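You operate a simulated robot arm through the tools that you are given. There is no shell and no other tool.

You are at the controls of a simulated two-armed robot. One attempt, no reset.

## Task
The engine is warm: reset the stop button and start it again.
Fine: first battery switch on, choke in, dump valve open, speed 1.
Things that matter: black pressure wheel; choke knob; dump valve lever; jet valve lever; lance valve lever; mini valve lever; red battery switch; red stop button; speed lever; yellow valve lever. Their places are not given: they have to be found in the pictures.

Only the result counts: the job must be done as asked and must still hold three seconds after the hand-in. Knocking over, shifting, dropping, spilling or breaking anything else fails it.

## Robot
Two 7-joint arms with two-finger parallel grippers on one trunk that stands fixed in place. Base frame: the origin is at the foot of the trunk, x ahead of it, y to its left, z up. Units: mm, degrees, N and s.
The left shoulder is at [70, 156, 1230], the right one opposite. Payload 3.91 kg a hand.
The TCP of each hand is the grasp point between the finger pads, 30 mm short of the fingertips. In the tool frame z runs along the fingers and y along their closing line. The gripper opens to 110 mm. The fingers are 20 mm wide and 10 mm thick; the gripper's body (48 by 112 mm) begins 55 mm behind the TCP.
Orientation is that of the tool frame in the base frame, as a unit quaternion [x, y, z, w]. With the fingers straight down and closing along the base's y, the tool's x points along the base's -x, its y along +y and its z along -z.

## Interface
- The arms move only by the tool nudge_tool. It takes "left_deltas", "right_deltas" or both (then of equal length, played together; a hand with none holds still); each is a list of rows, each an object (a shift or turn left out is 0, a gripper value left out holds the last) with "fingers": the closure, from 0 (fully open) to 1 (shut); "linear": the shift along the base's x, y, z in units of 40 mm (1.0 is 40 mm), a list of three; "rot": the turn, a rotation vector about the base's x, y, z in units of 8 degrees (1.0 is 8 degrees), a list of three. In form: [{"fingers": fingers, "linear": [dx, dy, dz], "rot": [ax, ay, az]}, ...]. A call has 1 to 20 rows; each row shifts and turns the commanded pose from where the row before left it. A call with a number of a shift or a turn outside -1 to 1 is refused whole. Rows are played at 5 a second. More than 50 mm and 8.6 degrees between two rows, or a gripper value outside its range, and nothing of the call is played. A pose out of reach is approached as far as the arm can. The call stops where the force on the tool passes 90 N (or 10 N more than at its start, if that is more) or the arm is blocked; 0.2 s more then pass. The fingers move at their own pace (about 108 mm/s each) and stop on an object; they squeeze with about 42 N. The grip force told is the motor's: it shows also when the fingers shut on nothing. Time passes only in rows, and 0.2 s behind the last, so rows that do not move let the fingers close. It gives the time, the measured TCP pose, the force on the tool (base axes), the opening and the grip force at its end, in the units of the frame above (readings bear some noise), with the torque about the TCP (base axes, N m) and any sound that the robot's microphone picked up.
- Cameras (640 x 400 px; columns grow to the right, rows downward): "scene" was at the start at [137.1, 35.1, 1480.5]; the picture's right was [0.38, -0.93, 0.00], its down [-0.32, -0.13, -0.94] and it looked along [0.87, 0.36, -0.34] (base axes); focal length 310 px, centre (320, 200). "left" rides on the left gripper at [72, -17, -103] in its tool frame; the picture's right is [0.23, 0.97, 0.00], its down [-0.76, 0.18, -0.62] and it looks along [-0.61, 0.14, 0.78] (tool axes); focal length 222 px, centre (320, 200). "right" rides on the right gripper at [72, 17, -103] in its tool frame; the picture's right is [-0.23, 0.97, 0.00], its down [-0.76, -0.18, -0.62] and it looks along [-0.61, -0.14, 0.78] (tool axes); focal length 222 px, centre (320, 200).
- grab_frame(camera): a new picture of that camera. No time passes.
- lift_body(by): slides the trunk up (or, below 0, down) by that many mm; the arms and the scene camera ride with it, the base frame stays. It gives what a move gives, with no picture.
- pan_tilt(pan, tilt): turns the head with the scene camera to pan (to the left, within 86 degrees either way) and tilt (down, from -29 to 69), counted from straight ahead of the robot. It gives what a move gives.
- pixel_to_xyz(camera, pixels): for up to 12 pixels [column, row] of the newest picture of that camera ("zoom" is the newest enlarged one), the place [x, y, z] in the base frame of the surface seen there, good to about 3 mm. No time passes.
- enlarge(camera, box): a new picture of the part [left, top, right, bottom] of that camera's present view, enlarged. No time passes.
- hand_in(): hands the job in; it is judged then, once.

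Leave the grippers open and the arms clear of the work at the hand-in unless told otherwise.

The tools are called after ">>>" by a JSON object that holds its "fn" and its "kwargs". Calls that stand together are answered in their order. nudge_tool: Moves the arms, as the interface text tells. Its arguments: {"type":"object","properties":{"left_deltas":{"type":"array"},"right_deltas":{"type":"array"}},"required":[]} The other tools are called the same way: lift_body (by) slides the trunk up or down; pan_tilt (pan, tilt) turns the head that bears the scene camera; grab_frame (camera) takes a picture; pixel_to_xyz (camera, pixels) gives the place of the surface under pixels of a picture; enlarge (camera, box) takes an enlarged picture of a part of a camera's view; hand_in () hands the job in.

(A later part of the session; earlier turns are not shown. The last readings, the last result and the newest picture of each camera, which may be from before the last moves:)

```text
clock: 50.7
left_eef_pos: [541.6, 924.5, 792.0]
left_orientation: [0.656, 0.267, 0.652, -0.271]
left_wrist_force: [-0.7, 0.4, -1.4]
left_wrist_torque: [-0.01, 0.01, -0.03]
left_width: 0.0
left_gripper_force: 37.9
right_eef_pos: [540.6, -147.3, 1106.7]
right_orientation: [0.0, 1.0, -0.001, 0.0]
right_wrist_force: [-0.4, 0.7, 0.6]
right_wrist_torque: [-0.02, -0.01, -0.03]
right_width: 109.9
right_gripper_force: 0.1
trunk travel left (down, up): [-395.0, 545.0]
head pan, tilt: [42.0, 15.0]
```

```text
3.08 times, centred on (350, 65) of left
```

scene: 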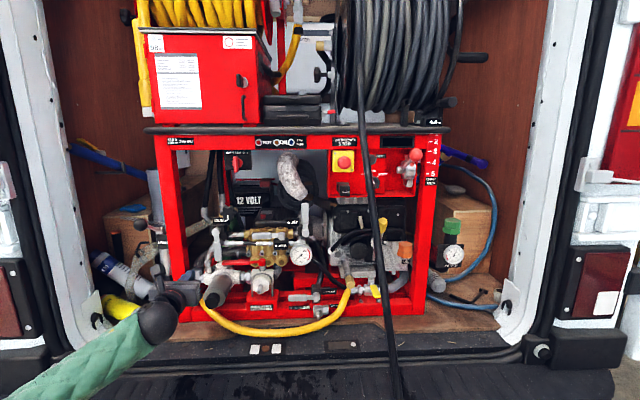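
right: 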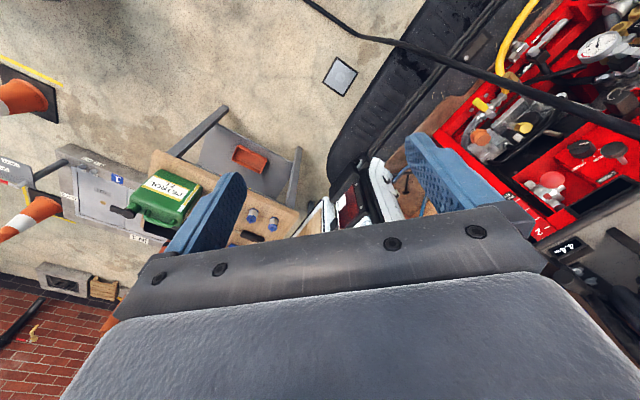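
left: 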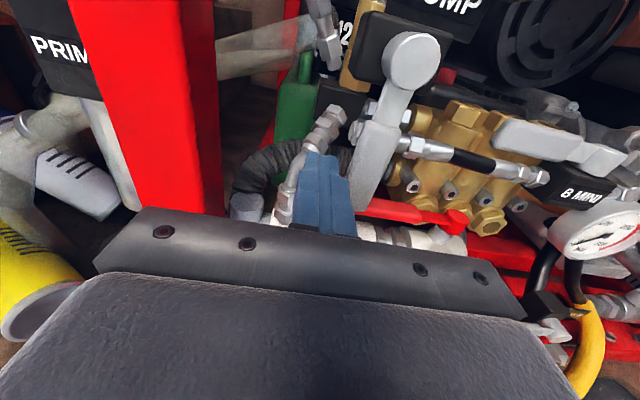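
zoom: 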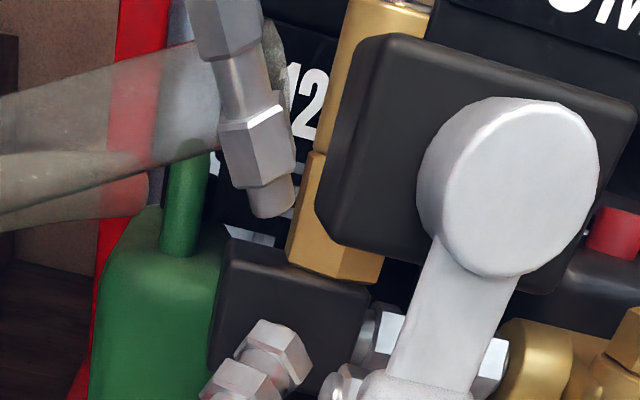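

The pipe layout is still unclear, so I roll the hand back 90° in place: the camera swings to the left side and looks across at the underside of the dump valve.

>>> {"fn": "nudge_tool", "kwargs": {"left_deltas": [{"linear": [-0.3, 0, 0]}, {"rot": [-0.663, -0.663, 0]}, {"rot": [-0.663, -0.663, 0]}, {"rot": [-0.663, -0.663, 0]}, {"rot": [-0.663, -0.663, 0]}, {"rot": [-0.663, -0.663, 0]}, {"rot": [-0.663, -0.663, 0]}, {"rot": [-0.663, -0.663, 0]}, {"rot": [-0.663, -0.663, 0]}, {"rot": [-0.663, -0.663, 0]}, {"rot": [-0.663, -0.663, 0]}, {"rot": [-0.663, -0.663, 0]}, {"rot": [-0.663, -0.663, 0]}]}}

>>> {"fn": "grab_frame", "kwargs": {"camera": "left"}}

>>> {"fn": "enlarge", "kwargs": {"camera": "left", "box": [220, 40, 400, 200]}}

```text
clock: 53.5
left_eef_pos: [528.7, 927.2, 789.8]
left_orientation: [0.274, 0.653, 0.653, 0.269]
left_wrist_force: [0.0, -0.1, -0.2]
left_wrist_torque: [-0.01, 0.0, 0.02]
left_width: 0.0
left_gripper_force: 37.8
right_eef_pos: [540.1, -146.5, 1106.4]
right_orientation: [0.0, 1.0, 0.001, 0.0]
right_wrist_force: [0.6, -0.3, -0.5]
right_wrist_torque: [-0.02, -0.01, 0.01]
right_width: 110.0
right_gripper_force: 0.0
trunk travel left (down, up): [-395.0, 545.0]
head pan, tilt: [42.0, 15.0]
```

```text
taken
```

left: 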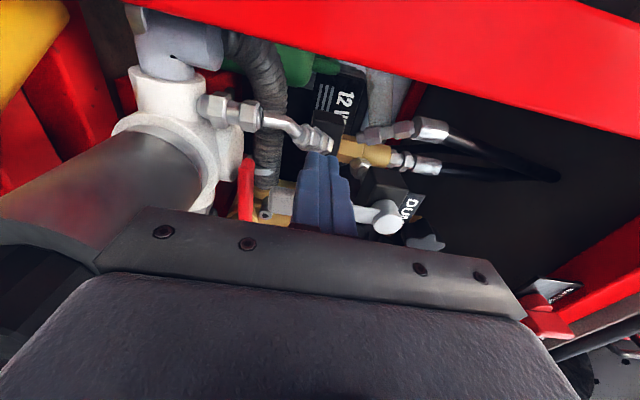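

```text
2.50 times, centred on (310, 120) of left
```

zoom: 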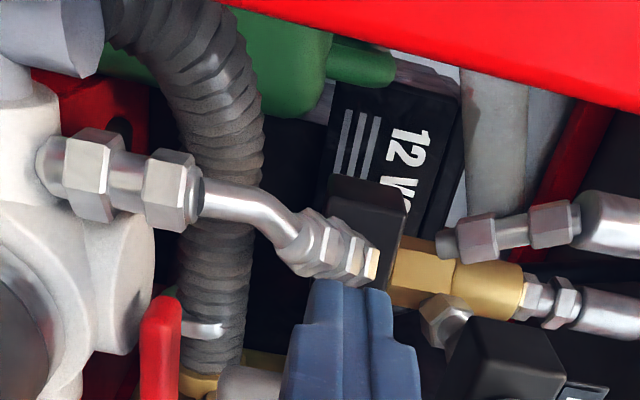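

I see a nut joining the brass column to the back of the dump body. I back off 45 mm and shift right a little to see the whole valve unobstructed.

>>> {"fn": "nudge_tool", "kwargs": {"left_deltas": [{"linear": [-0.8, -0.8, 0]}, {"linear": [-0.5, -0.5, 0]}, {"linear": [0.5, -0.5, 0.3]}, {"linear": [0.5, -0.5, 0.3]}]}}

>>> {"fn": "grab_frame", "kwargs": {"camera": "left"}}

>>> {"fn": "enlarge", "kwargs": {"camera": "left", "box": [240, 60, 380, 200]}}

```text
clock: 54.5
left_eef_pos: [513.9, 837.6, 815.4]
left_orientation: [0.274, 0.652, 0.654, 0.268]
left_wrist_force: [0.5, -0.4, 0.3]
left_wrist_torque: [0.01, -0.01, -0.01]
left_width: 0.0
left_gripper_force: 37.4
right_eef_pos: [540.1, -146.0, 1106.9]
right_orientation: [0.0, 1.0, 0.0, 0.0]
right_wrist_force: [1.0, 0.2, -0.5]
right_wrist_torque: [0.0, -0.02, 0.03]
right_width: 110.1
right_gripper_force: 0.2
trunk travel left (down, up): [-395.0, 545.0]
head pan, tilt: [42.0, 15.0]
```

```text
taken
```

left: 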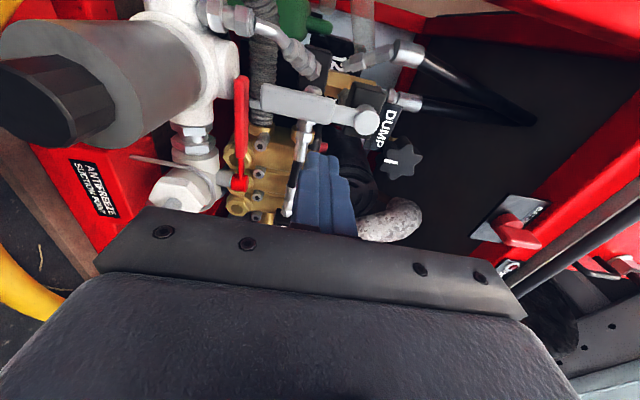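

```text
2.86 times, centred on (310, 130) of left
```

zoom: 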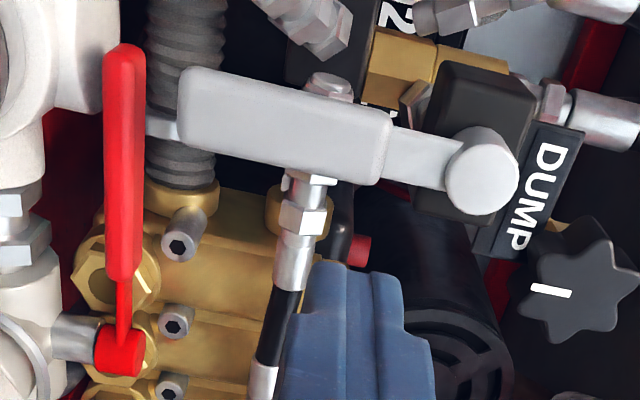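

The left hand retreats up and outward, then I lower the trunk so the head camera looks level at the valves.

>>> {"fn": "nudge_tool", "kwargs": {"left_deltas": [{"linear": [-0.6, -0.6, 0.2]}, {"linear": [-0.6, -0.6, 0.6]}, {"linear": [-0.6, -0.6, 0.6]}, {"linear": [-0.6, -0.6, 0.6]}, {"linear": [-0.4, -0.4, 0.8]}, {"linear": [0, 0, 1]}, {"linear": [0, 0, 1]}, {"linear": [0, 0, 1]}]}}

>>> {"fn": "lift_body", "kwargs": {"by": -300}}

>>> {"fn": "pan_tilt", "kwargs": {"pan": 48, "tilt": 5}}

>>> {"fn": "grab_frame", "kwargs": {"camera": "scene"}}

```text
clock: 56.3
left_eef_pos: [407.0, 725.1, 1047.7]
left_orientation: [0.275, 0.652, 0.654, 0.268]
left_wrist_force: [0.1, 0.3, 0.4]
left_wrist_torque: [-0.01, 0.01, -0.02]
left_width: 0.0
left_gripper_force: 38.2
right_eef_pos: [539.4, -147.9, 1106.8]
right_orientation: [0.0, 1.0, 0.0, -0.001]
right_wrist_force: [-0.3, -0.5, 0.3]
right_wrist_torque: [0.0, -0.01, 0.01]
right_width: 110.1
right_gripper_force: 0.0
trunk travel left (down, up): [-395.0, 545.0]
head pan, tilt: [42.0, 15.0]
```

```text
clock: 59.3
left_eef_pos: [407.0, 726.3, 747.6]
left_orientation: [0.274, 0.652, 0.654, 0.268]
left_wrist_force: [0.6, 0.2, -0.4]
left_wrist_torque: [0.02, -0.02, -0.02]
left_width: 0.1
left_gripper_force: 38.1
right_eef_pos: [539.7, -147.7, 807.6]
right_orientation: [0.0, 1.0, 0.0, 0.0]
right_wrist_force: [0.1, -0.7, 0.1]
right_wrist_torque: [0.0, 0.01, -0.04]
right_width: 110.0
right_gripper_force: 0.0
trunk travel left (down, up): [-95.0, 845.0]
head pan, tilt: [42.0, 15.0]
```

```text
clock: 60.0
left_eef_pos: [406.8, 726.3, 747.6]
left_orientation: [0.275, 0.653, 0.654, 0.267]
left_wrist_force: [0.8, 0.2, -0.4]
left_wrist_torque: [0.02, 0.03, 0.0]
left_width: 0.0
left_gripper_force: 37.8
right_eef_pos: [540.1, -146.4, 805.3]
right_orientation: [0.0, 1.0, -0.001, 0.0]
right_wrist_force: [-0.3, -0.1, 0.6]
right_wrist_torque: [0.0, -0.02, -0.03]
right_width: 110.2
right_gripper_force: 0.1
trunk travel left (down, up): [-95.0, 845.0]
head pan, tilt: [48.0, 5.0]
```

```text
taken
```

scene: 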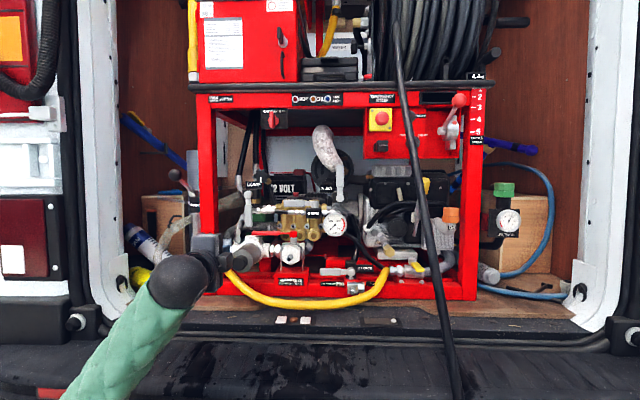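

Level view now. I enlarge the dump valve (near (250,200)), the jet/mini area, and the speed scale from this height.

>>> {"fn": "enlarge", "kwargs": {"camera": "scene", "box": [225, 165, 305, 225]}}

>>> {"fn": "enlarge", "kwargs": {"camera": "scene", "box": [290, 165, 370, 225]}}

>>> {"fn": "enlarge", "kwargs": {"camera": "scene", "box": [360, 80, 496, 165]}}

>>> {"fn": "enlarge", "kwargs": {"camera": "scene", "box": [225, 80, 345, 155]}}

```text
6.67 times, centred on (265, 195) of scene
```

zoom: 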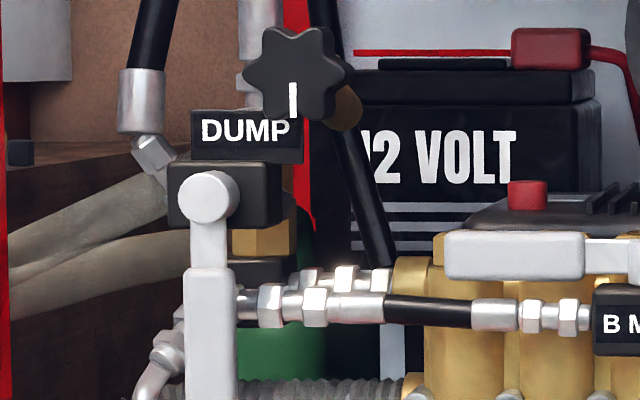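

```text
6.67 times, centred on (330, 195) of scene
```

zoom: 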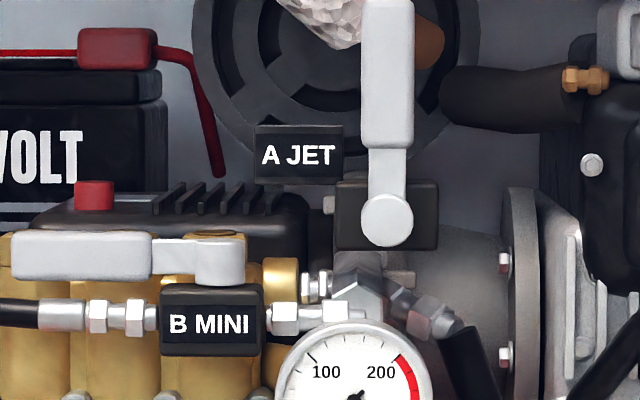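

```text
4.71 times, centred on (428, 122) of scene
```

zoom: 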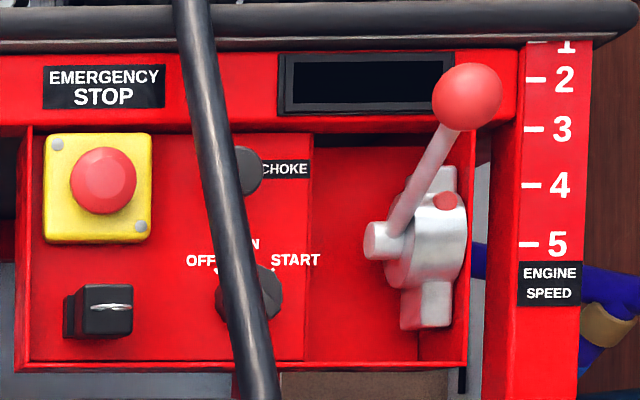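

```text
5.33 times, centred on (285, 118) of scene
```

zoom: 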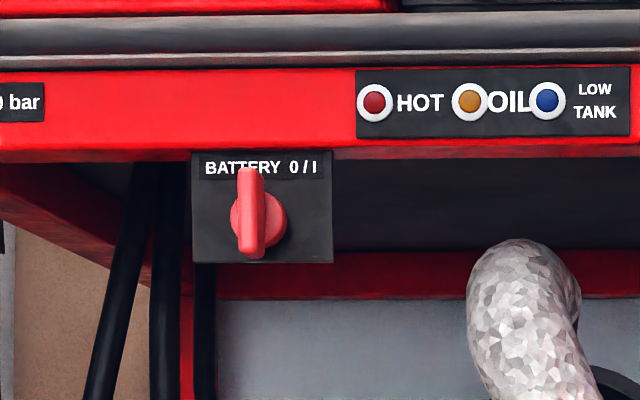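

The battery knob stands upright at "I", the choke is in. The jet and dump bodies sit alike at the two ends of the level manifold line; their upright levers are crosswise, so the dump is closed now and opens by swinging to the left (right is blocked). I raise the trunk again by 300 and bring the left hand (camera on top) to the right of the dump lever.

>>> {"fn": "lift_body", "kwargs": {"by": 300}}

>>> {"fn": "nudge_tool", "kwargs": {"left_deltas": [{"rot": [0.663, 0.663, 0], "linear": [0.176, 0.115, -0.531]}, {"rot": [0.663, 0.663, 0], "linear": [0.176, 0.115, -0.531]}, {"rot": [0.663, 0.663, 0], "linear": [0.176, 0.115, -0.531]}, {"rot": [0.663, 0.663, 0], "linear": [0.176, 0.115, -0.531]}, {"rot": [0.663, 0.663, 0], "linear": [0.176, 0.115, -0.531]}, {"rot": [0.663, 0.663, 0], "linear": [0.176, 0.115, -0.531]}, {"rot": [0.663, 0.663, 0], "linear": [0.176, 0.115, -0.531]}, {"rot": [0.663, 0.663, 0], "linear": [0.176, 0.115, -0.531]}, {"rot": [0.663, 0.663, 0], "linear": [0.176, 0.115, -0.531]}, {"rot": [0.663, 0.663, 0], "linear": [0.176, 0.115, -0.531]}, {"rot": [0.663, 0.663, 0], "linear": [0.176, 0.115, -0.531]}, {"rot": [0.663, 0.663, 0], "linear": [0.176, 0.115, -0.531]}]}}

>>> {"fn": "grab_frame", "kwargs": {"camera": "left"}}

```text
clock: 63.0
left_eef_pos: [407.6, 725.4, 1046.2]
left_orientation: [0.275, 0.652, 0.654, 0.267]
left_wrist_force: [0.5, 0.6, -0.8]
left_wrist_torque: [0.0, -0.03, -0.03]
left_width: 0.2
left_gripper_force: 37.2
right_eef_pos: [539.7, -146.5, 1106.9]
right_orientation: [0.0, 1.0, 0.001, 0.0]
right_wrist_force: [-0.2, -0.9, 0.0]
right_wrist_torque: [-0.01, -0.01, -0.02]
right_width: 110.0
right_gripper_force: 0.0
trunk travel left (down, up): [-395.0, 545.0]
head pan, tilt: [48.0, 5.0]
```

```text
clock: 65.6
left_eef_pos: [491.5, 781.0, 790.9]
left_orientation: [0.656, 0.267, 0.651, -0.273]
left_wrist_force: [0.3, 0.4, -0.3]
left_wrist_torque: [0.02, 0.0, 0.0]
left_width: 0.2
left_gripper_force: 37.9
right_eef_pos: [540.2, -146.6, 1106.6]
right_orientation: [0.001, 1.0, 0.001, 0.0]
right_wrist_force: [0.2, -0.4, 1.1]
right_wrist_torque: [-0.02, -0.01, -0.03]
right_width: 110.0
right_gripper_force: 0.1
trunk travel left (down, up): [-395.0, 545.0]
head pan, tilt: [48.0, 5.0]
```

```text
taken
```

left: 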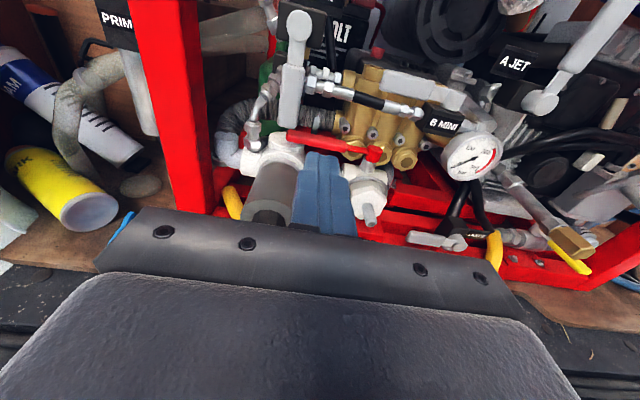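

I go straight in on the right side of the lever (u≈-205, z≈791) to tip depth n≈-1067.

>>> {"fn": "nudge_tool", "kwargs": {"left_deltas": [{"linear": [0.605, 0.605, 0]}, {"linear": [0.605, 0.605, 0]}, {"linear": [0.605, 0.605, 0]}, {"linear": [0.605, 0.605, 0]}]}}

>>> {"fn": "grab_frame", "kwargs": {"camera": "left"}}

```text
clock: 66.6
left_eef_pos: [591.4, 874.5, 793.8]
left_orientation: [0.655, 0.268, 0.651, -0.273]
left_wrist_force: [-0.9, 0.2, 0.7]
left_wrist_torque: [-0.03, -0.01, 0.01]
left_width: 0.1
left_gripper_force: 37.9
right_eef_pos: [538.1, -146.8, 1105.9]
right_orientation: [0.0, 1.0, 0.0, 0.0]
right_wrist_force: [0.5, 0.0, 0.7]
right_wrist_torque: [0.01, 0.01, -0.02]
right_width: 110.2
right_gripper_force: 0.1
trunk travel left (down, up): [-395.0, 545.0]
head pan, tilt: [48.0, 5.0]
```

```text
taken
```

left: 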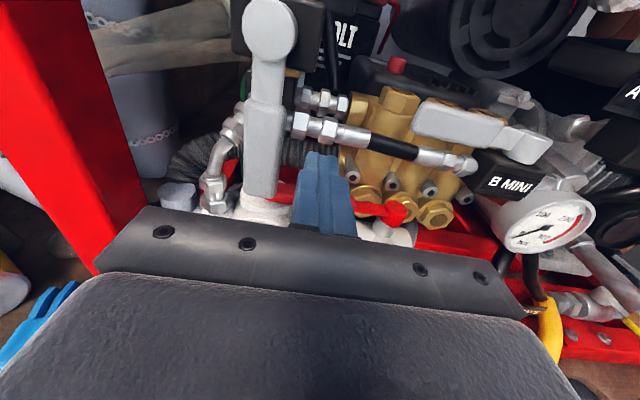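

The fingers are right of the lever with a ~19 mm gap. I move left 26 mm in small steps and read the force.

>>> {"fn": "nudge_tool", "kwargs": {"left_deltas": [{"linear": [-0.0884, 0.0884, 0]}, {"linear": [-0.0884, 0.0884, 0]}, {"linear": [-0.0884, 0.0884, 0]}, {"linear": [-0.0884, 0.0884, 0]}, {"linear": [-0.05, 0.05, 0]}, {"linear": [-0.05, 0.05, 0]}]}}

>>> {"fn": "grab_frame", "kwargs": {"camera": "left"}}

```text
clock: 68.0
left_eef_pos: [570.2, 897.8, 793.7]
left_orientation: [0.656, 0.267, 0.651, -0.272]
left_wrist_force: [1.5, -3.2, -5.3]
left_wrist_torque: [-0.09, 0.03, -0.08]
left_width: 0.0
left_gripper_force: 38.0
right_eef_pos: [539.7, -147.2, 1106.6]
right_orientation: [0.0, 1.0, 0.0, 0.0]
right_wrist_force: [0.0, 0.5, -1.0]
right_wrist_torque: [0.0, -0.02, -0.02]
right_width: 110.1
right_gripper_force: 0.1
trunk travel left (down, up): [-395.0, 545.0]
head pan, tilt: [48.0, 5.0]
```

```text
taken
```

left: 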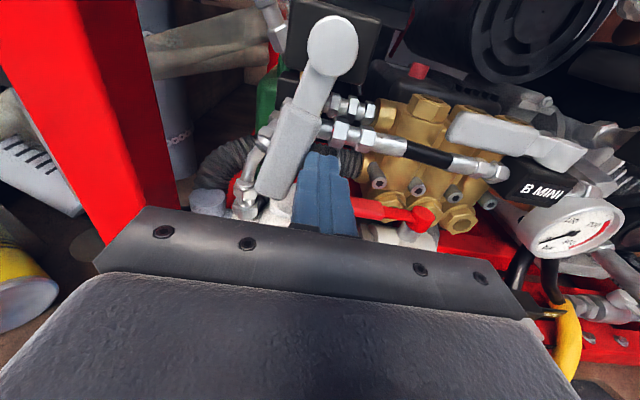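

The lever swings left easily (only a few newtons). I follow its arc to about 60° and look.

>>> {"fn": "nudge_tool", "kwargs": {"left_deltas": [{"linear": [-0.0566, 0.0566, -0.11]}, {"linear": [-0.1485, 0.1485, 0.004]}, {"linear": [-0.1485, 0.1485, 0.004]}, {"linear": [-0.15, 0.15, 0.0625]}, {"linear": [-0.15, 0.15, 0.0625]}, {"linear": [-0.138, 0.138, 0.125]}, {"linear": [-0.138, 0.138, 0.125]}]}}

>>> {"fn": "grab_frame", "kwargs": {"camera": "left"}}

```text
clock: 69.6
left_eef_pos: [532.0, 931.8, 803.4]
left_orientation: [0.655, 0.269, 0.651, -0.274]
left_wrist_force: [1.4, -2.7, -0.6]
left_wrist_torque: [0.02, 0.04, -0.08]
left_width: 0.0
left_gripper_force: 37.6
right_eef_pos: [539.1, -146.3, 1106.2]
right_orientation: [0.0, 1.0, -0.001, 0.0]
right_wrist_force: [-0.3, 0.8, -0.9]
right_wrist_torque: [0.01, -0.01, 0.0]
right_width: 110.1
right_gripper_force: 0.2
trunk travel left (down, up): [-395.0, 545.0]
head pan, tilt: [48.0, 5.0]
```

```text
taken
```

left: 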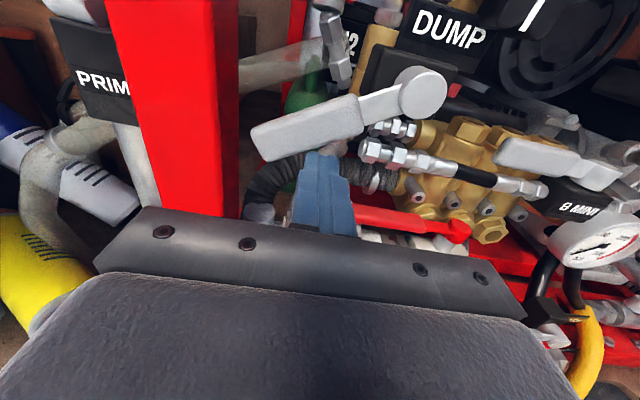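

The lever is now about 60° up to the left. I continue the rest of the arc.

>>> {"fn": "nudge_tool", "kwargs": {"left_deltas": [{"linear": [-0.112, 0.112, 0.1825]}, {"linear": [-0.112, 0.112, 0.1825]}, {"linear": [-0.0716, 0.0716, 0.2]}, {"linear": [-0.0716, 0.0716, 0.2]}]}}

>>> {"fn": "grab_frame", "kwargs": {"camera": "left"}}

```text
clock: 70.6
left_eef_pos: [518.8, 948.8, 834.0]
left_orientation: [0.655, 0.269, 0.651, -0.274]
left_wrist_force: [0.4, -2.4, -2.7]
left_wrist_torque: [-0.05, 0.04, -0.04]
left_width: 0.1
left_gripper_force: 37.9
right_eef_pos: [540.2, -146.7, 1106.8]
right_orientation: [0.0, 1.0, 0.001, 0.0]
right_wrist_force: [0.2, -0.2, -0.4]
right_wrist_torque: [0.03, 0.0, 0.01]
right_width: 110.0
right_gripper_force: 0.1
trunk travel left (down, up): [-395.0, 545.0]
head pan, tilt: [48.0, 5.0]
```

```text
taken
```

left: 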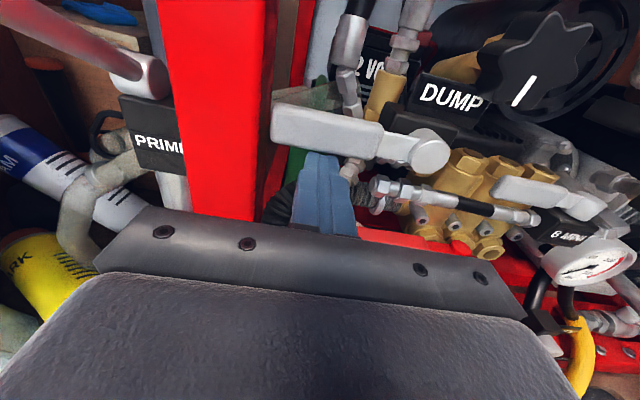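

The lever is nearly level. I push up a few millimetres more in 2 mm steps to feel for the stop.

>>> {"fn": "nudge_tool", "kwargs": {"left_deltas": [{"linear": [0, 0, 0.05]}, {"linear": [0, 0, 0.05]}, {"linear": [0, 0, 0.05]}]}}

>>> {"fn": "enlarge", "kwargs": {"camera": "left", "box": [240, 60, 480, 210]}}

```text
clock: 71.4
left_eef_pos: [517.6, 948.1, 836.5]
left_orientation: [0.656, 0.27, 0.649, -0.274]
left_wrist_force: [-8.6, -10.4, -22.1]
left_wrist_torque: [-0.28, 0.25, 0.08]
left_width: 0.1
left_gripper_force: 37.7
right_eef_pos: [540.1, -146.3, 1106.0]
right_orientation: [0.0, 1.0, -0.001, 0.0]
right_wrist_force: [0.8, -0.8, 0.3]
right_wrist_torque: [0.03, -0.02, -0.03]
right_width: 110.2
right_gripper_force: 0.1
trunk travel left (down, up): [-395.0, 545.0]
head pan, tilt: [48.0, 5.0]
```

```text
2.67 times, centred on (360, 135) of left
```

zoom: 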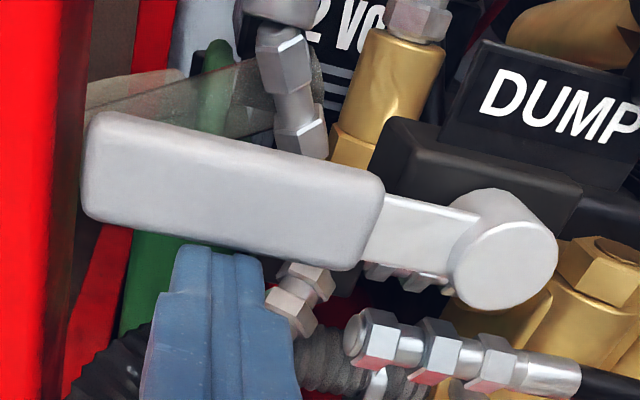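

A 22 N push-back: the lever is at its 90° stop, level, in line with the manifold pipe. I drop 6 mm off the lever and withdraw straight out.

>>> {"fn": "nudge_tool", "kwargs": {"left_deltas": [{"linear": [0, 0, -0.15]}, {"linear": [-0.6, -0.6, 0]}, {"linear": [-0.6, -0.6, 0]}, {"linear": [-0.6, -0.6, 0]}, {"linear": [-0.6, -0.6, 0]}, {"linear": [-0.3, -0.3, 0.6]}]}}

>>> {"fn": "pan_tilt", "kwargs": {"pan": 42, "tilt": 15}}

>>> {"fn": "grab_frame", "kwargs": {"camera": "scene"}}

>>> {"fn": "enlarge", "kwargs": {"camera": "scene", "box": [190, 195, 318, 275]}}

```text
clock: 72.8
left_eef_pos: [410.4, 836.7, 858.8]
left_orientation: [0.655, 0.269, 0.651, -0.274]
left_wrist_force: [1.1, 0.4, -0.5]
left_wrist_torque: [-0.01, -0.01, 0.02]
left_width: 0.2
left_gripper_force: 37.9
right_eef_pos: [539.4, -148.0, 1106.0]
right_orientation: [0.0, 1.0, 0.0, 0.0]
right_wrist_force: [0.9, 0.4, -0.3]
right_wrist_torque: [0.0, -0.04, 0.01]
right_width: 110.3
right_gripper_force: 0.0
trunk travel left (down, up): [-395.0, 545.0]
head pan, tilt: [48.0, 5.0]
```

```text
clock: 73.5
left_eef_pos: [411.2, 837.5, 858.9]
left_orientation: [0.655, 0.269, 0.651, -0.274]
left_wrist_force: [0.1, -0.3, -0.4]
left_wrist_torque: [-0.05, 0.02, -0.02]
left_width: 0.0
left_gripper_force: 37.9
right_eef_pos: [540.8, -148.4, 1105.6]
right_orientation: [0.0, 1.0, 0.0, 0.0]
right_wrist_force: [-1.0, -0.7, -0.3]
right_wrist_torque: [0.0, -0.05, 0.01]
right_width: 110.0
right_gripper_force: 0.0
trunk travel left (down, up): [-395.0, 545.0]
head pan, tilt: [42.0, 15.0]
```

```text
taken
```

scene: 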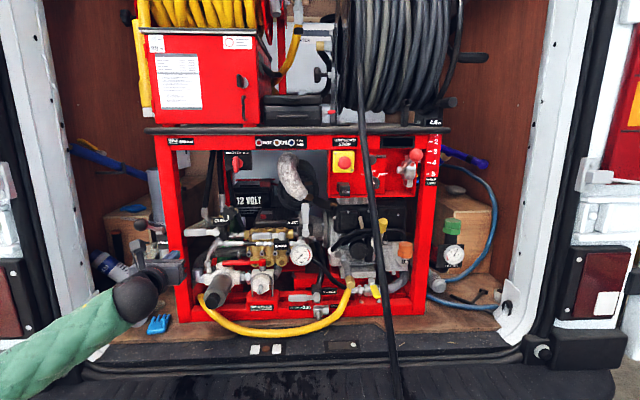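

```text
5.00 times, centred on (254, 235) of scene
```

zoom: 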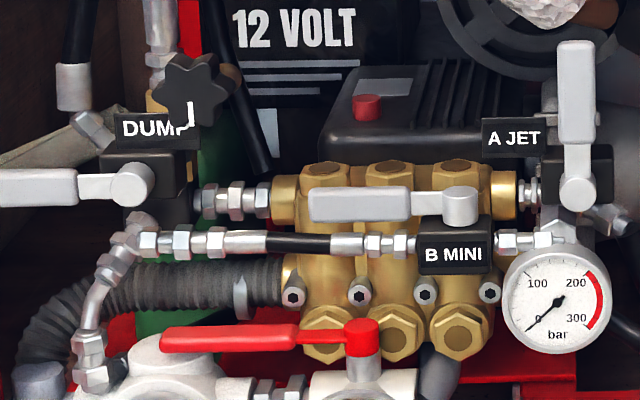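

The dump lever is level now. Next the speed lever. I measure the ball, its arm, the scale and the counter edge in an enlarged view.

>>> {"fn": "enlarge", "kwargs": {"camera": "scene", "box": [384, 132, 448, 192]}}

>>> {"fn": "pixel_to_xyz", "kwargs": {"camera": "zoom", "pixels": [[315, 150], [290, 150], [340, 150], [315, 125], [315, 175], [270, 200], [245, 240], [300, 40], [440, 62], [440, 110], [440, 170], [445, 230]]}}

```text
6.67 times, centred on (416, 162) of scene
```

zoom: 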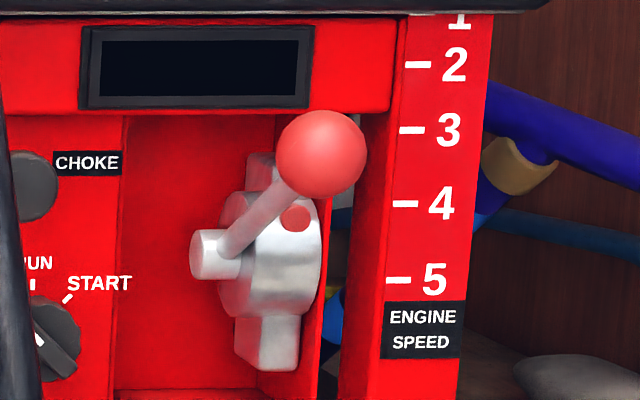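

```text
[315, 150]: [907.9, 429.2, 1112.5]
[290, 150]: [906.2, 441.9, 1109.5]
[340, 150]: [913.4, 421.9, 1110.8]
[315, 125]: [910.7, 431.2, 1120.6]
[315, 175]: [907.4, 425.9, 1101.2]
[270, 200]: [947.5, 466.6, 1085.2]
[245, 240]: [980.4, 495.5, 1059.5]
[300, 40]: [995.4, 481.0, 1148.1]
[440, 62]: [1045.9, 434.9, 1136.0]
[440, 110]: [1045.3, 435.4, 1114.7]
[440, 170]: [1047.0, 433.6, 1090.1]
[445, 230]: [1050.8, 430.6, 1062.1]
```

Ball centre ≈ (925,434,1108), radius ≈18; the lever pivots near n≈-1066, z≈1052 with arm ≈119 mm. Speed 1 lies near 60° (ball z≈1155). I raise the left hand, carry it across in front of everything to the ball, and open the fingers to ~70 mm.

>>> {"fn": "nudge_tool", "kwargs": {"left_deltas": [{"linear": [-0.1, -0.1, 0.89]}, {"linear": [0, 0, 0.89]}, {"linear": [0, 0, 0.89]}, {"linear": [0, 0, 0.89]}, {"linear": [0, 0, 0.89]}, {"linear": [0, 0, 0.89]}, {"linear": [0, 0, 0.89]}]}}

>>> {"fn": "nudge_tool", "kwargs": {"left_deltas": [{"linear": [0.735, -0.788, 0]}, {"linear": [0.735, -0.788, 0]}, {"linear": [0.735, -0.788, 0]}, {"linear": [0.735, -0.788, 0]}, {"linear": [0.735, -0.788, 0]}, {"linear": [0.735, -0.788, 0]}, {"linear": [0.735, -0.788, 0]}, {"linear": [0.735, -0.788, 0]}, {"linear": [0.735, -0.788, 0]}, {"linear": [0.735, -0.788, 0]}, {"linear": [0.735, -0.788, 0]}, {"linear": [0.735, -0.788, 0]}, {"linear": [0.735, -0.788, 0]}, {"linear": [0.735, -0.788, 0]}, {"linear": [0.735, -0.788, 0]}]}}

>>> {"fn": "grab_frame", "kwargs": {"camera": "left"}}

>>> {"fn": "grab_frame", "kwargs": {"camera": "scene"}}

```text
clock: 75.1
left_eef_pos: [404.1, 833.1, 1104.5]
left_orientation: [0.656, 0.267, 0.651, -0.273]
left_wrist_force: [0.2, 0.5, 0.4]
left_wrist_torque: [0.03, -0.01, 0.01]
left_width: 0.1
left_gripper_force: 38.0
right_eef_pos: [540.6, -147.3, 1106.9]
right_orientation: [0.001, 1.0, 0.0, 0.0]
right_wrist_force: [-0.5, 0.6, -1.0]
right_wrist_torque: [0.01, 0.01, 0.0]
right_width: 110.1
right_gripper_force: 0.1
trunk travel left (down, up): [-395.0, 545.0]
head pan, tilt: [42.0, 15.0]
```

```text
clock: 78.3
left_eef_pos: [848.5, 364.7, 1106.2]
left_orientation: [0.655, 0.269, 0.65, -0.274]
left_wrist_force: [-0.6, -0.7, -0.3]
left_wrist_torque: [0.02, -0.03, -0.01]
left_width: 0.0
left_gripper_force: 37.4
right_eef_pos: [541.2, -146.7, 1106.4]
right_orientation: [-0.001, 1.0, 0.0, -0.001]
right_wrist_force: [0.4, -1.0, 0.2]
right_wrist_torque: [-0.02, 0.01, -0.01]
right_width: 110.1
right_gripper_force: 0.0
trunk travel left (down, up): [-395.0, 545.0]
head pan, tilt: [42.0, 15.0]
```

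```text
taken
```

left: 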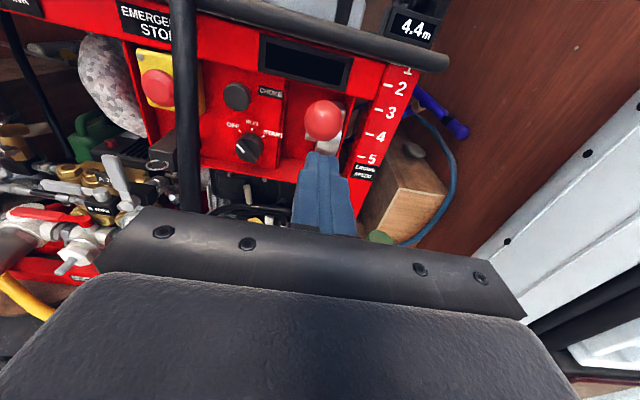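

```text
taken
```

scene: 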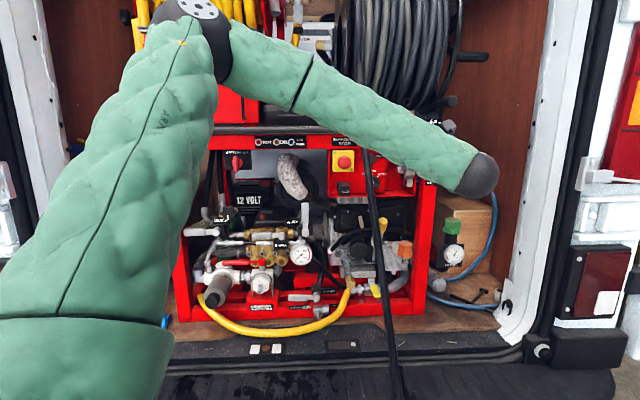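

The arm's elbow has swung up. I check its distance from the machine, and measure the ball from this side.

>>> {"fn": "pixel_to_xyz", "kwargs": {"camera": "scene", "pixels": [[215, 50], [200, 10], [300, 70], [480, 175], [400, 130], [180, 60]]}}

>>> {"fn": "pixel_to_xyz", "kwargs": {"camera": "left", "pixels": [[324, 121], [313, 121], [335, 121], [324, 110], [324, 132], [390, 112], [398, 88], [407, 70], [185, 100], [320, 60], [380, 45]]}}

>>> {"fn": "enlarge", "kwargs": {"camera": "left", "box": [200, 30, 440, 190]}}

```text
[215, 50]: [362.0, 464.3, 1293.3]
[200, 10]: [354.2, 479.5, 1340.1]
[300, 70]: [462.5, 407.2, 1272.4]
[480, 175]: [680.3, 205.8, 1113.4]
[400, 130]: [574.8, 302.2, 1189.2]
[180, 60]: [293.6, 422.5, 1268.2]
```

```text
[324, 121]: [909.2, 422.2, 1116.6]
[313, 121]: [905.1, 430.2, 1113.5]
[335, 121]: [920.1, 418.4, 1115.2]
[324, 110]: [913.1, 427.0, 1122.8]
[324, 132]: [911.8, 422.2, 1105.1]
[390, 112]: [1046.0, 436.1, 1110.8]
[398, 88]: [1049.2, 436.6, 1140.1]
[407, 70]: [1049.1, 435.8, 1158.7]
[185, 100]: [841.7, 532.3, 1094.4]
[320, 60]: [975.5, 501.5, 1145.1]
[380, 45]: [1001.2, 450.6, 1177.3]
```

```text
2.50 times, centred on (320, 110) of left
```

zoom: 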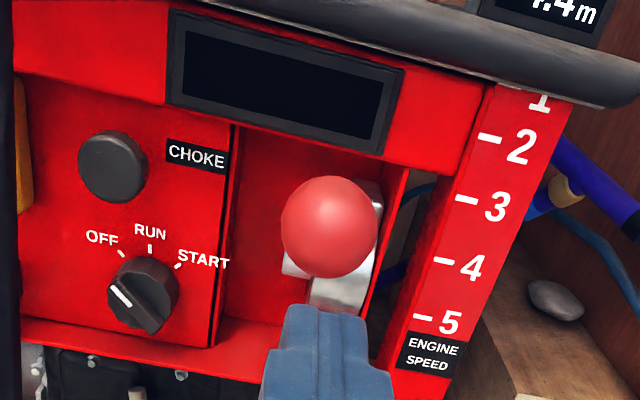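

The elbow is well clear (n≈-590). Ball centre confirmed ≈ u 346, n -960, z 1109. I open to ~70 mm, move over the ball and close.

>>> {"fn": "nudge_tool", "kwargs": {"left_deltas": [{"fingers": 0.36}, {"fingers": 0.36}, {"linear": [0.524, 0.478, 0.025]}, {"linear": [0.524, 0.478, 0.025]}, {"linear": [0.524, 0.478, 0.025]}]}}

>>> {"fn": "grab_frame", "kwargs": {"camera": "left"}}

```text
clock: 79.5
left_eef_pos: [914.1, 418.1, 1108.8]
left_orientation: [0.655, 0.269, 0.65, -0.274]
left_wrist_force: [-0.4, 0.3, -0.7]
left_wrist_torque: [0.02, 0.0, 0.01]
left_width: 70.2
left_gripper_force: 0.0
right_eef_pos: [540.5, -146.7, 1106.6]
right_orientation: [0.0, 1.0, 0.0, 0.001]
right_wrist_force: [-0.5, 0.2, -0.6]
right_wrist_torque: [0.0, 0.02, 0.01]
right_width: 110.4
right_gripper_force: 0.0
trunk travel left (down, up): [-395.0, 545.0]
head pan, tilt: [42.0, 15.0]
```

```text
taken
```

left: 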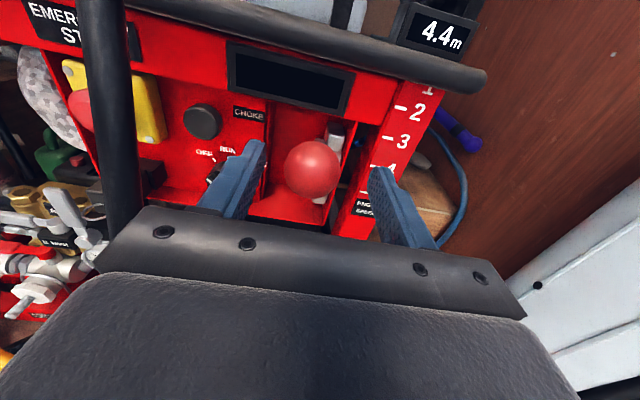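

The ball lies between the fingers, (312,168) in the picture. I close on it.

>>> {"fn": "nudge_tool", "kwargs": {"left_deltas": [{"fingers": 1.0, "linear": [-0.03, 0.03, 0]}, {"fingers": 1.0}, {"fingers": 1.0}]}}

>>> {"fn": "grab_frame", "kwargs": {"camera": "left"}}

```text
clock: 80.3
left_eef_pos: [910.2, 420.7, 1108.5]
left_orientation: [0.655, 0.269, 0.651, -0.273]
left_wrist_force: [-11.5, 7.8, -0.1]
left_wrist_torque: [0.03, 0.09, 0.34]
left_width: 35.0
left_gripper_force: 44.8
right_eef_pos: [538.3, -145.8, 1106.6]
right_orientation: [0.0, 1.0, 0.0, 0.0]
right_wrist_force: [-0.4, 0.0, 0.7]
right_wrist_torque: [0.0, -0.01, 0.03]
right_width: 110.1
right_gripper_force: 0.1
trunk travel left (down, up): [-395.0, 545.0]
head pan, tilt: [42.0, 15.0]
```

```text
taken
```

left: 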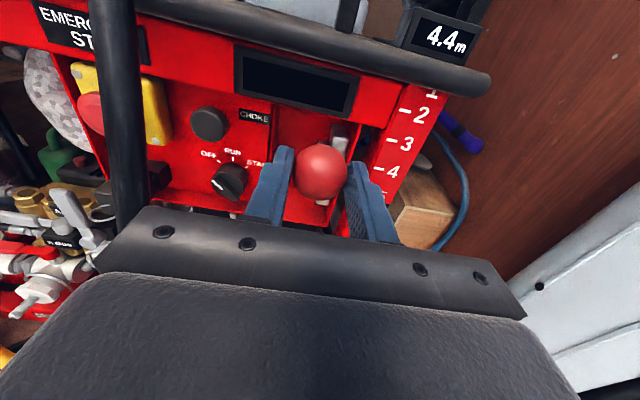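

The ball is held (35 mm). I swing it up along its arc, first 16° (to about speed 2), and read the force.

>>> {"fn": "nudge_tool", "kwargs": {"left_deltas": [{"linear": [0.06, 0.088, 0.18]}, {"linear": [0.0813, 0.0813, 0.17]}, {"linear": [0.0902, 0.0902, 0.165]}, {"linear": [0.099, 0.099, 0.155]}]}}

>>> {"fn": "grab_frame", "kwargs": {"camera": "left"}}

```text
clock: 81.3
left_eef_pos: [922.5, 435.6, 1136.9]
left_orientation: [0.656, 0.267, 0.651, -0.273]
left_wrist_force: [-5.1, -3.7, -8.7]
left_wrist_torque: [-1.06, 0.97, -0.03]
left_width: 35.3
left_gripper_force: 44.6
right_eef_pos: [541.4, -146.3, 1107.1]
right_orientation: [0.0, 1.0, 0.0, 0.001]
right_wrist_force: [0.1, -0.3, 0.2]
right_wrist_torque: [-0.02, 0.02, -0.02]
right_width: 110.0
right_gripper_force: 0.0
trunk travel left (down, up): [-395.0, 545.0]
head pan, tilt: [42.0, 15.0]
```

```text
taken
```

left: 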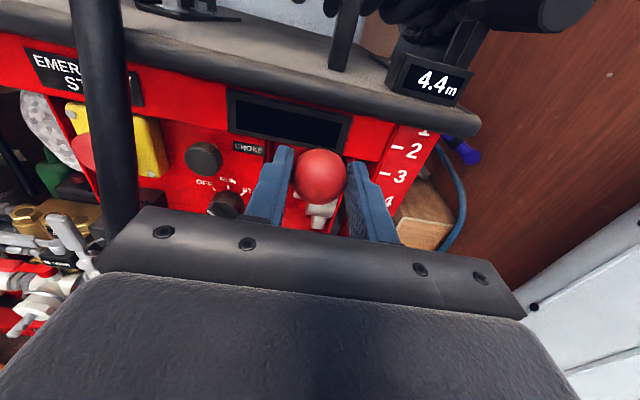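

Easy so far. I continue along the arc by 12° more.

>>> {"fn": "nudge_tool", "kwargs": {"left_deltas": [{"linear": [0.106, 0.106, 0.1425]}, {"linear": [0.1114, 0.1114, 0.135]}, {"linear": [0.1202, 0.1202, 0.1225]}]}}

>>> {"fn": "grab_frame", "kwargs": {"camera": "left"}}

>>> {"fn": "grab_frame", "kwargs": {"camera": "scene"}}

```text
clock: 82.1
left_eef_pos: [935.3, 448.7, 1155.8]
left_orientation: [0.655, 0.268, 0.652, -0.273]
left_wrist_force: [-5.8, -12.0, -0.5]
left_wrist_torque: [-0.91, 0.69, -0.11]
left_width: 35.4
left_gripper_force: 45.4
right_eef_pos: [539.6, -148.8, 1106.1]
right_orientation: [0.0, 1.0, 0.001, 0.0]
right_wrist_force: [-0.3, 0.2, -0.8]
right_wrist_torque: [-0.03, -0.01, 0.02]
right_width: 109.9
right_gripper_force: 0.0
trunk travel left (down, up): [-395.0, 545.0]
head pan, tilt: [42.0, 15.0]
```

```text
taken
```

left: 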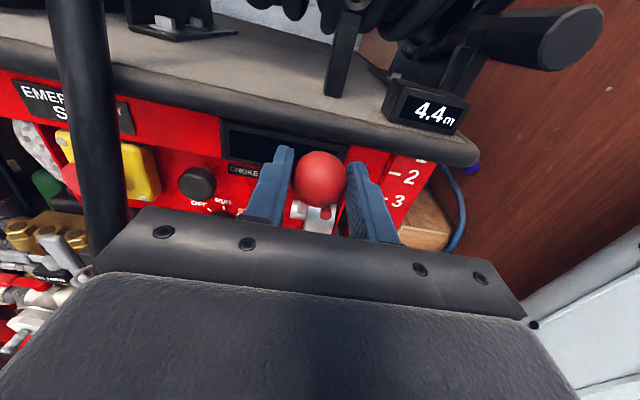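

```text
taken
```

scene: 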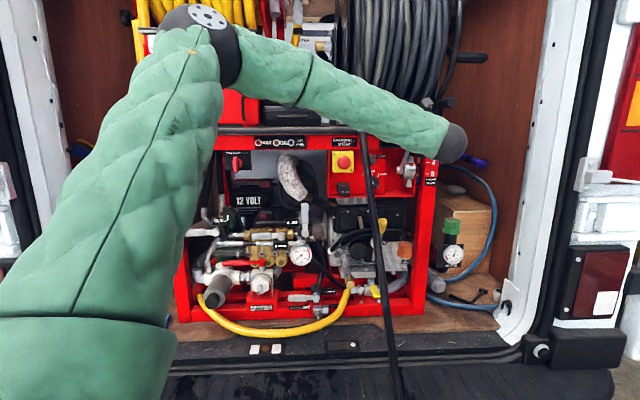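

The ball is at z≈1156; by the fitted arc (pivot n≈-1070, z≈1054, R≈123) it is at about 55°, speed 1 is about 57°. I go 3° further in two small steps and watch the force.

>>> {"fn": "nudge_tool", "kwargs": {"left_deltas": [{"linear": [0.047, 0.047, 0.045]}, {"linear": [0.047, 0.047, 0.045]}]}}

>>> {"fn": "enlarge", "kwargs": {"camera": "left", "box": [220, 100, 460, 250]}}

```text
clock: 82.7
left_eef_pos: [938.6, 452.2, 1158.7]
left_orientation: [0.655, 0.267, 0.652, -0.273]
left_wrist_force: [-5.8, -14.6, 2.4]
left_wrist_torque: [-0.92, 0.84, -0.17]
left_width: 35.2
left_gripper_force: 44.9
right_eef_pos: [540.3, -149.3, 1107.0]
right_orientation: [0.0, 1.0, 0.001, 0.0]
right_wrist_force: [-0.7, -0.2, 0.1]
right_wrist_torque: [0.03, 0.0, 0.04]
right_width: 110.1
right_gripper_force: 0.0
trunk travel left (down, up): [-395.0, 545.0]
head pan, tilt: [42.0, 15.0]
```

```text
2.67 times, centred on (340, 175) of left
```

zoom: 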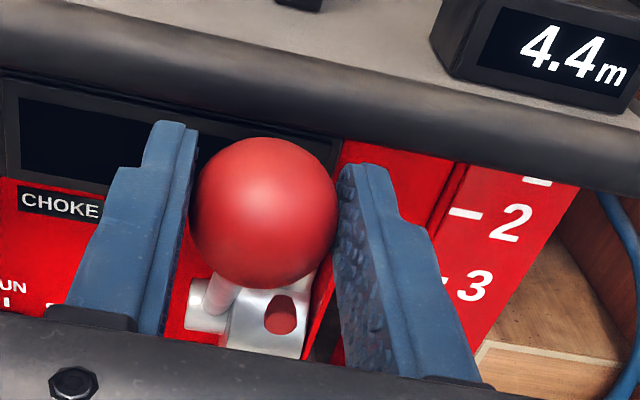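

No stop yet. The ball is at z≈1159, beside the "1" mark by my estimate (57°). I try 2° more to find whether a stop is there.

>>> {"fn": "nudge_tool", "kwargs": {"left_deltas": [{"linear": [0.064, 0.064, 0.055]}, {"linear": [0, 0, 0]}]}}

```text
clock: 83.3
left_eef_pos: [942.3, 455.1, 1161.5]
left_orientation: [0.655, 0.268, 0.652, -0.274]
left_wrist_force: [-3.3, -14.5, 2.9]
left_wrist_torque: [-0.72, 0.71, -0.09]
left_width: 35.4
left_gripper_force: 45.1
right_eef_pos: [539.5, -147.1, 1108.4]
right_orientation: [0.001, 1.0, 0.0, 0.0]
right_wrist_force: [0.3, 0.5, -0.1]
right_wrist_torque: [0.03, -0.01, -0.01]
right_width: 110.2
right_gripper_force: 0.0
trunk travel left (down, up): [-395.0, 545.0]
head pan, tilt: [42.0, 15.0]
```

Still no stop. I let go (open to 70 mm), back off, and measure where the ball really is.

>>> {"fn": "nudge_tool", "kwargs": {"left_deltas": [{"fingers": 0.36}, {"fingers": 0.36}, {"linear": [-0.5, -0.5, 0]}, {"linear": [-0.5, -0.5, 0]}, {"linear": [-0.5, -0.5, 0]}, {"linear": [-0.5, -0.5, 0]}]}}

>>> {"fn": "grab_frame", "kwargs": {"camera": "left"}}

>>> {"fn": "enlarge", "kwargs": {"camera": "left", "box": [220, 40, 440, 200]}}

```text
clock: 84.7
left_eef_pos: [864.5, 377.4, 1159.3]
left_orientation: [0.656, 0.268, 0.651, -0.274]
left_wrist_force: [-0.2, -0.5, 0.7]
left_wrist_torque: [-0.03, -0.01, 0.01]
left_width: 70.4
left_gripper_force: 0.0
right_eef_pos: [540.9, -147.1, 1106.8]
right_orientation: [0.0, 1.0, 0.0, -0.001]
right_wrist_force: [0.2, 0.2, -0.7]
right_wrist_torque: [0.02, -0.01, 0.01]
right_width: 110.2
right_gripper_force: 0.1
trunk travel left (down, up): [-395.0, 545.0]
head pan, tilt: [42.0, 15.0]
```

```text
taken
```

left: 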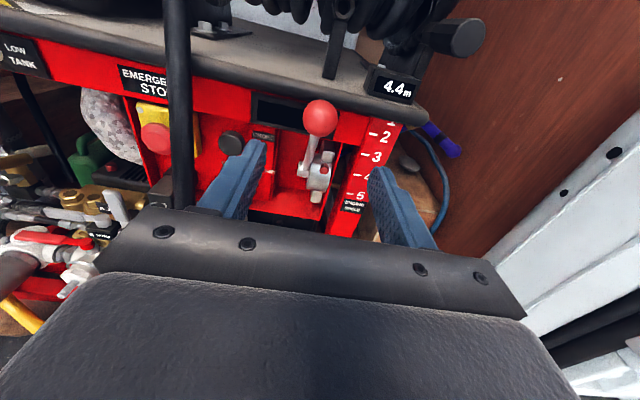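

```text
2.50 times, centred on (330, 120) of left
```

zoom: 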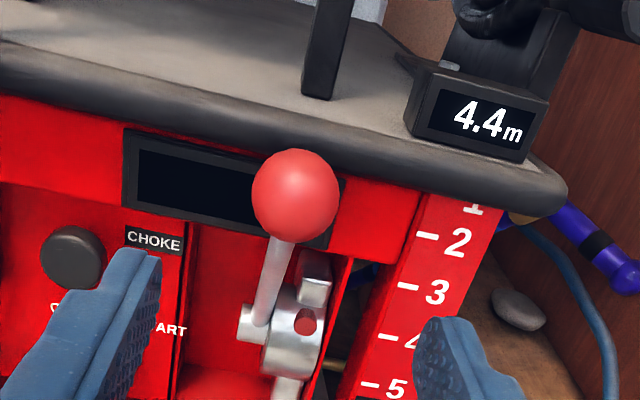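

The lever stays where I left it. I measure the ball and arm from this view.

>>> {"fn": "pixel_to_xyz", "kwargs": {"camera": "left", "pixels": [[320, 118], [313, 118], [327, 118], [320, 110], [320, 126], [312, 145], [307, 160], [303, 169], [388, 138], [392, 122], [398, 112]]}}

```text
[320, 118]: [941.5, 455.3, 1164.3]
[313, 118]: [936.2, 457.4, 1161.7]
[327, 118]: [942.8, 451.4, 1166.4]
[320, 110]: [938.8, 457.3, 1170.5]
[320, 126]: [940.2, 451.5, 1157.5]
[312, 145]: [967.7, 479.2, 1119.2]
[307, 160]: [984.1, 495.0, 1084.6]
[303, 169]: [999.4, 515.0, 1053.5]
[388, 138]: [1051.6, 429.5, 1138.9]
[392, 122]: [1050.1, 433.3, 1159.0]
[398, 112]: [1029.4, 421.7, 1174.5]
```

The ball centre computes to z≈1158, close to the "1" mark (≈1158–1161). For a parallax-free check I take the arm aside (rolling it for the next job on the way) and bring the head camera to that height.

>>> {"fn": "nudge_tool", "kwargs": {"left_deltas": [{"linear": [-0.5, -0.5, 0]}, {"linear": [-0.68, 0.66, -0.12], "rot": [-0.663, -0.663, 0]}, {"linear": [-0.68, 0.66, -0.12], "rot": [-0.663, -0.663, 0]}, {"linear": [-0.68, 0.66, -0.12], "rot": [-0.663, -0.663, 0]}, {"linear": [-0.68, 0.66, -0.12], "rot": [-0.663, -0.663, 0]}, {"linear": [-0.68, 0.66, -0.12], "rot": [-0.663, -0.663, 0]}, {"linear": [-0.68, 0.66, -0.12], "rot": [-0.663, -0.663, 0]}, {"linear": [-0.68, 0.66, -0.12], "rot": [-0.663, -0.663, 0]}, {"linear": [-0.68, 0.66, -0.12], "rot": [-0.663, -0.663, 0]}, {"linear": [-0.68, 0.66, -0.12], "rot": [-0.663, -0.663, 0]}, {"linear": [-0.68, 0.66, -0.12], "rot": [-0.663, -0.663, 0]}, {"linear": [-0.68, 0.66, -0.12], "rot": [-0.663, -0.663, 0]}, {"linear": [-0.68, 0.66, -0.12], "rot": [-0.663, -0.663, 0]}]}}

>>> {"fn": "lift_body", "kwargs": {"by": -40}}

>>> {"fn": "pan_tilt", "kwargs": {"pan": 27, "tilt": 0}}

>>> {"fn": "grab_frame", "kwargs": {"camera": "scene"}}

>>> {"fn": "enlarge", "kwargs": {"camera": "scene", "box": [290, 170, 354, 230]}}

```text
clock: 87.5
left_eef_pos: [517.3, 671.3, 1103.4]
left_orientation: [0.274, 0.652, 0.654, 0.27]
left_wrist_force: [-1.5, 0.3, 0.5]
left_wrist_torque: [0.0, 0.01, -0.03]
left_width: 70.5
left_gripper_force: 0.0
right_eef_pos: [537.6, -148.0, 1107.6]
right_orientation: [0.0, 1.0, 0.0, 0.002]
right_wrist_force: [-1.0, -0.4, 0.0]
right_wrist_torque: [0.01, -0.07, 0.02]
right_width: 109.8
right_gripper_force: 0.1
trunk travel left (down, up): [-395.0, 545.0]
head pan, tilt: [42.0, 15.0]
```

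```text
clock: 88.3
left_eef_pos: [519.4, 672.2, 1062.6]
left_orientation: [0.275, 0.651, 0.654, 0.268]
left_wrist_force: [0.2, 0.9, -0.5]
left_wrist_torque: [0.01, 0.04, 0.03]
left_width: 70.5
left_gripper_force: 0.1
right_eef_pos: [539.2, -147.6, 1066.5]
right_orientation: [0.0, 1.0, 0.0, 0.0]
right_wrist_force: [-0.2, 0.0, -0.3]
right_wrist_torque: [-0.03, 0.0, 0.0]
right_width: 110.2
right_gripper_force: 0.1
trunk travel left (down, up): [-355.0, 585.0]
head pan, tilt: [42.0, 15.0]
```

```text
clock: 89.1
left_eef_pos: [518.5, 671.3, 1062.9]
left_orientation: [0.275, 0.652, 0.654, 0.267]
left_wrist_force: [0.0, 0.1, -0.2]
left_wrist_torque: [-0.01, 0.01, 0.01]
left_width: 70.4
left_gripper_force: 0.0
right_eef_pos: [538.5, -146.5, 1066.1]
right_orientation: [0.0, 1.0, 0.0, -0.001]
right_wrist_force: [-0.4, -0.2, -0.2]
right_wrist_torque: [0.04, -0.01, 0.01]
right_width: 109.9
right_gripper_force: 0.0
trunk travel left (down, up): [-355.0, 585.0]
head pan, tilt: [27.0, 0.0]
```

```text
taken
```

scene: 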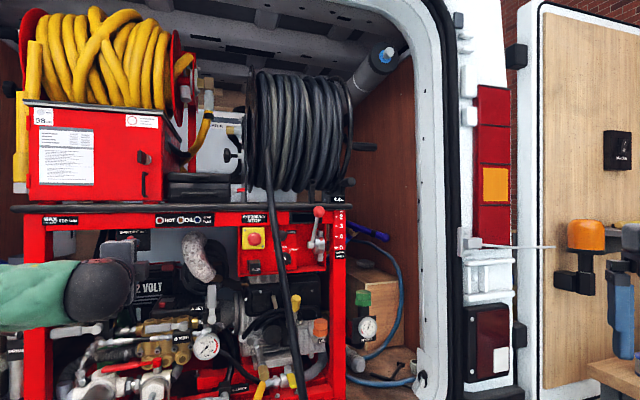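

```text
6.67 times, centred on (322, 200) of scene
```

zoom: 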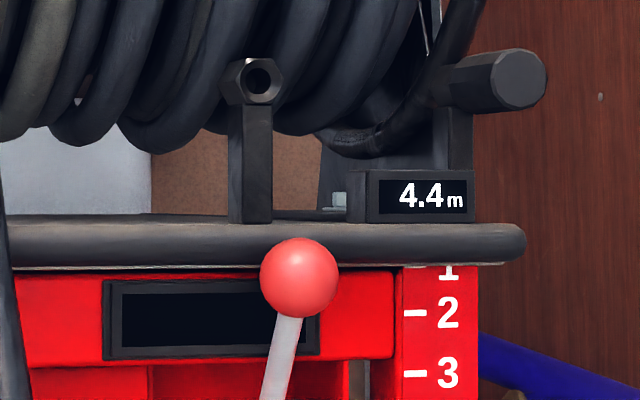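

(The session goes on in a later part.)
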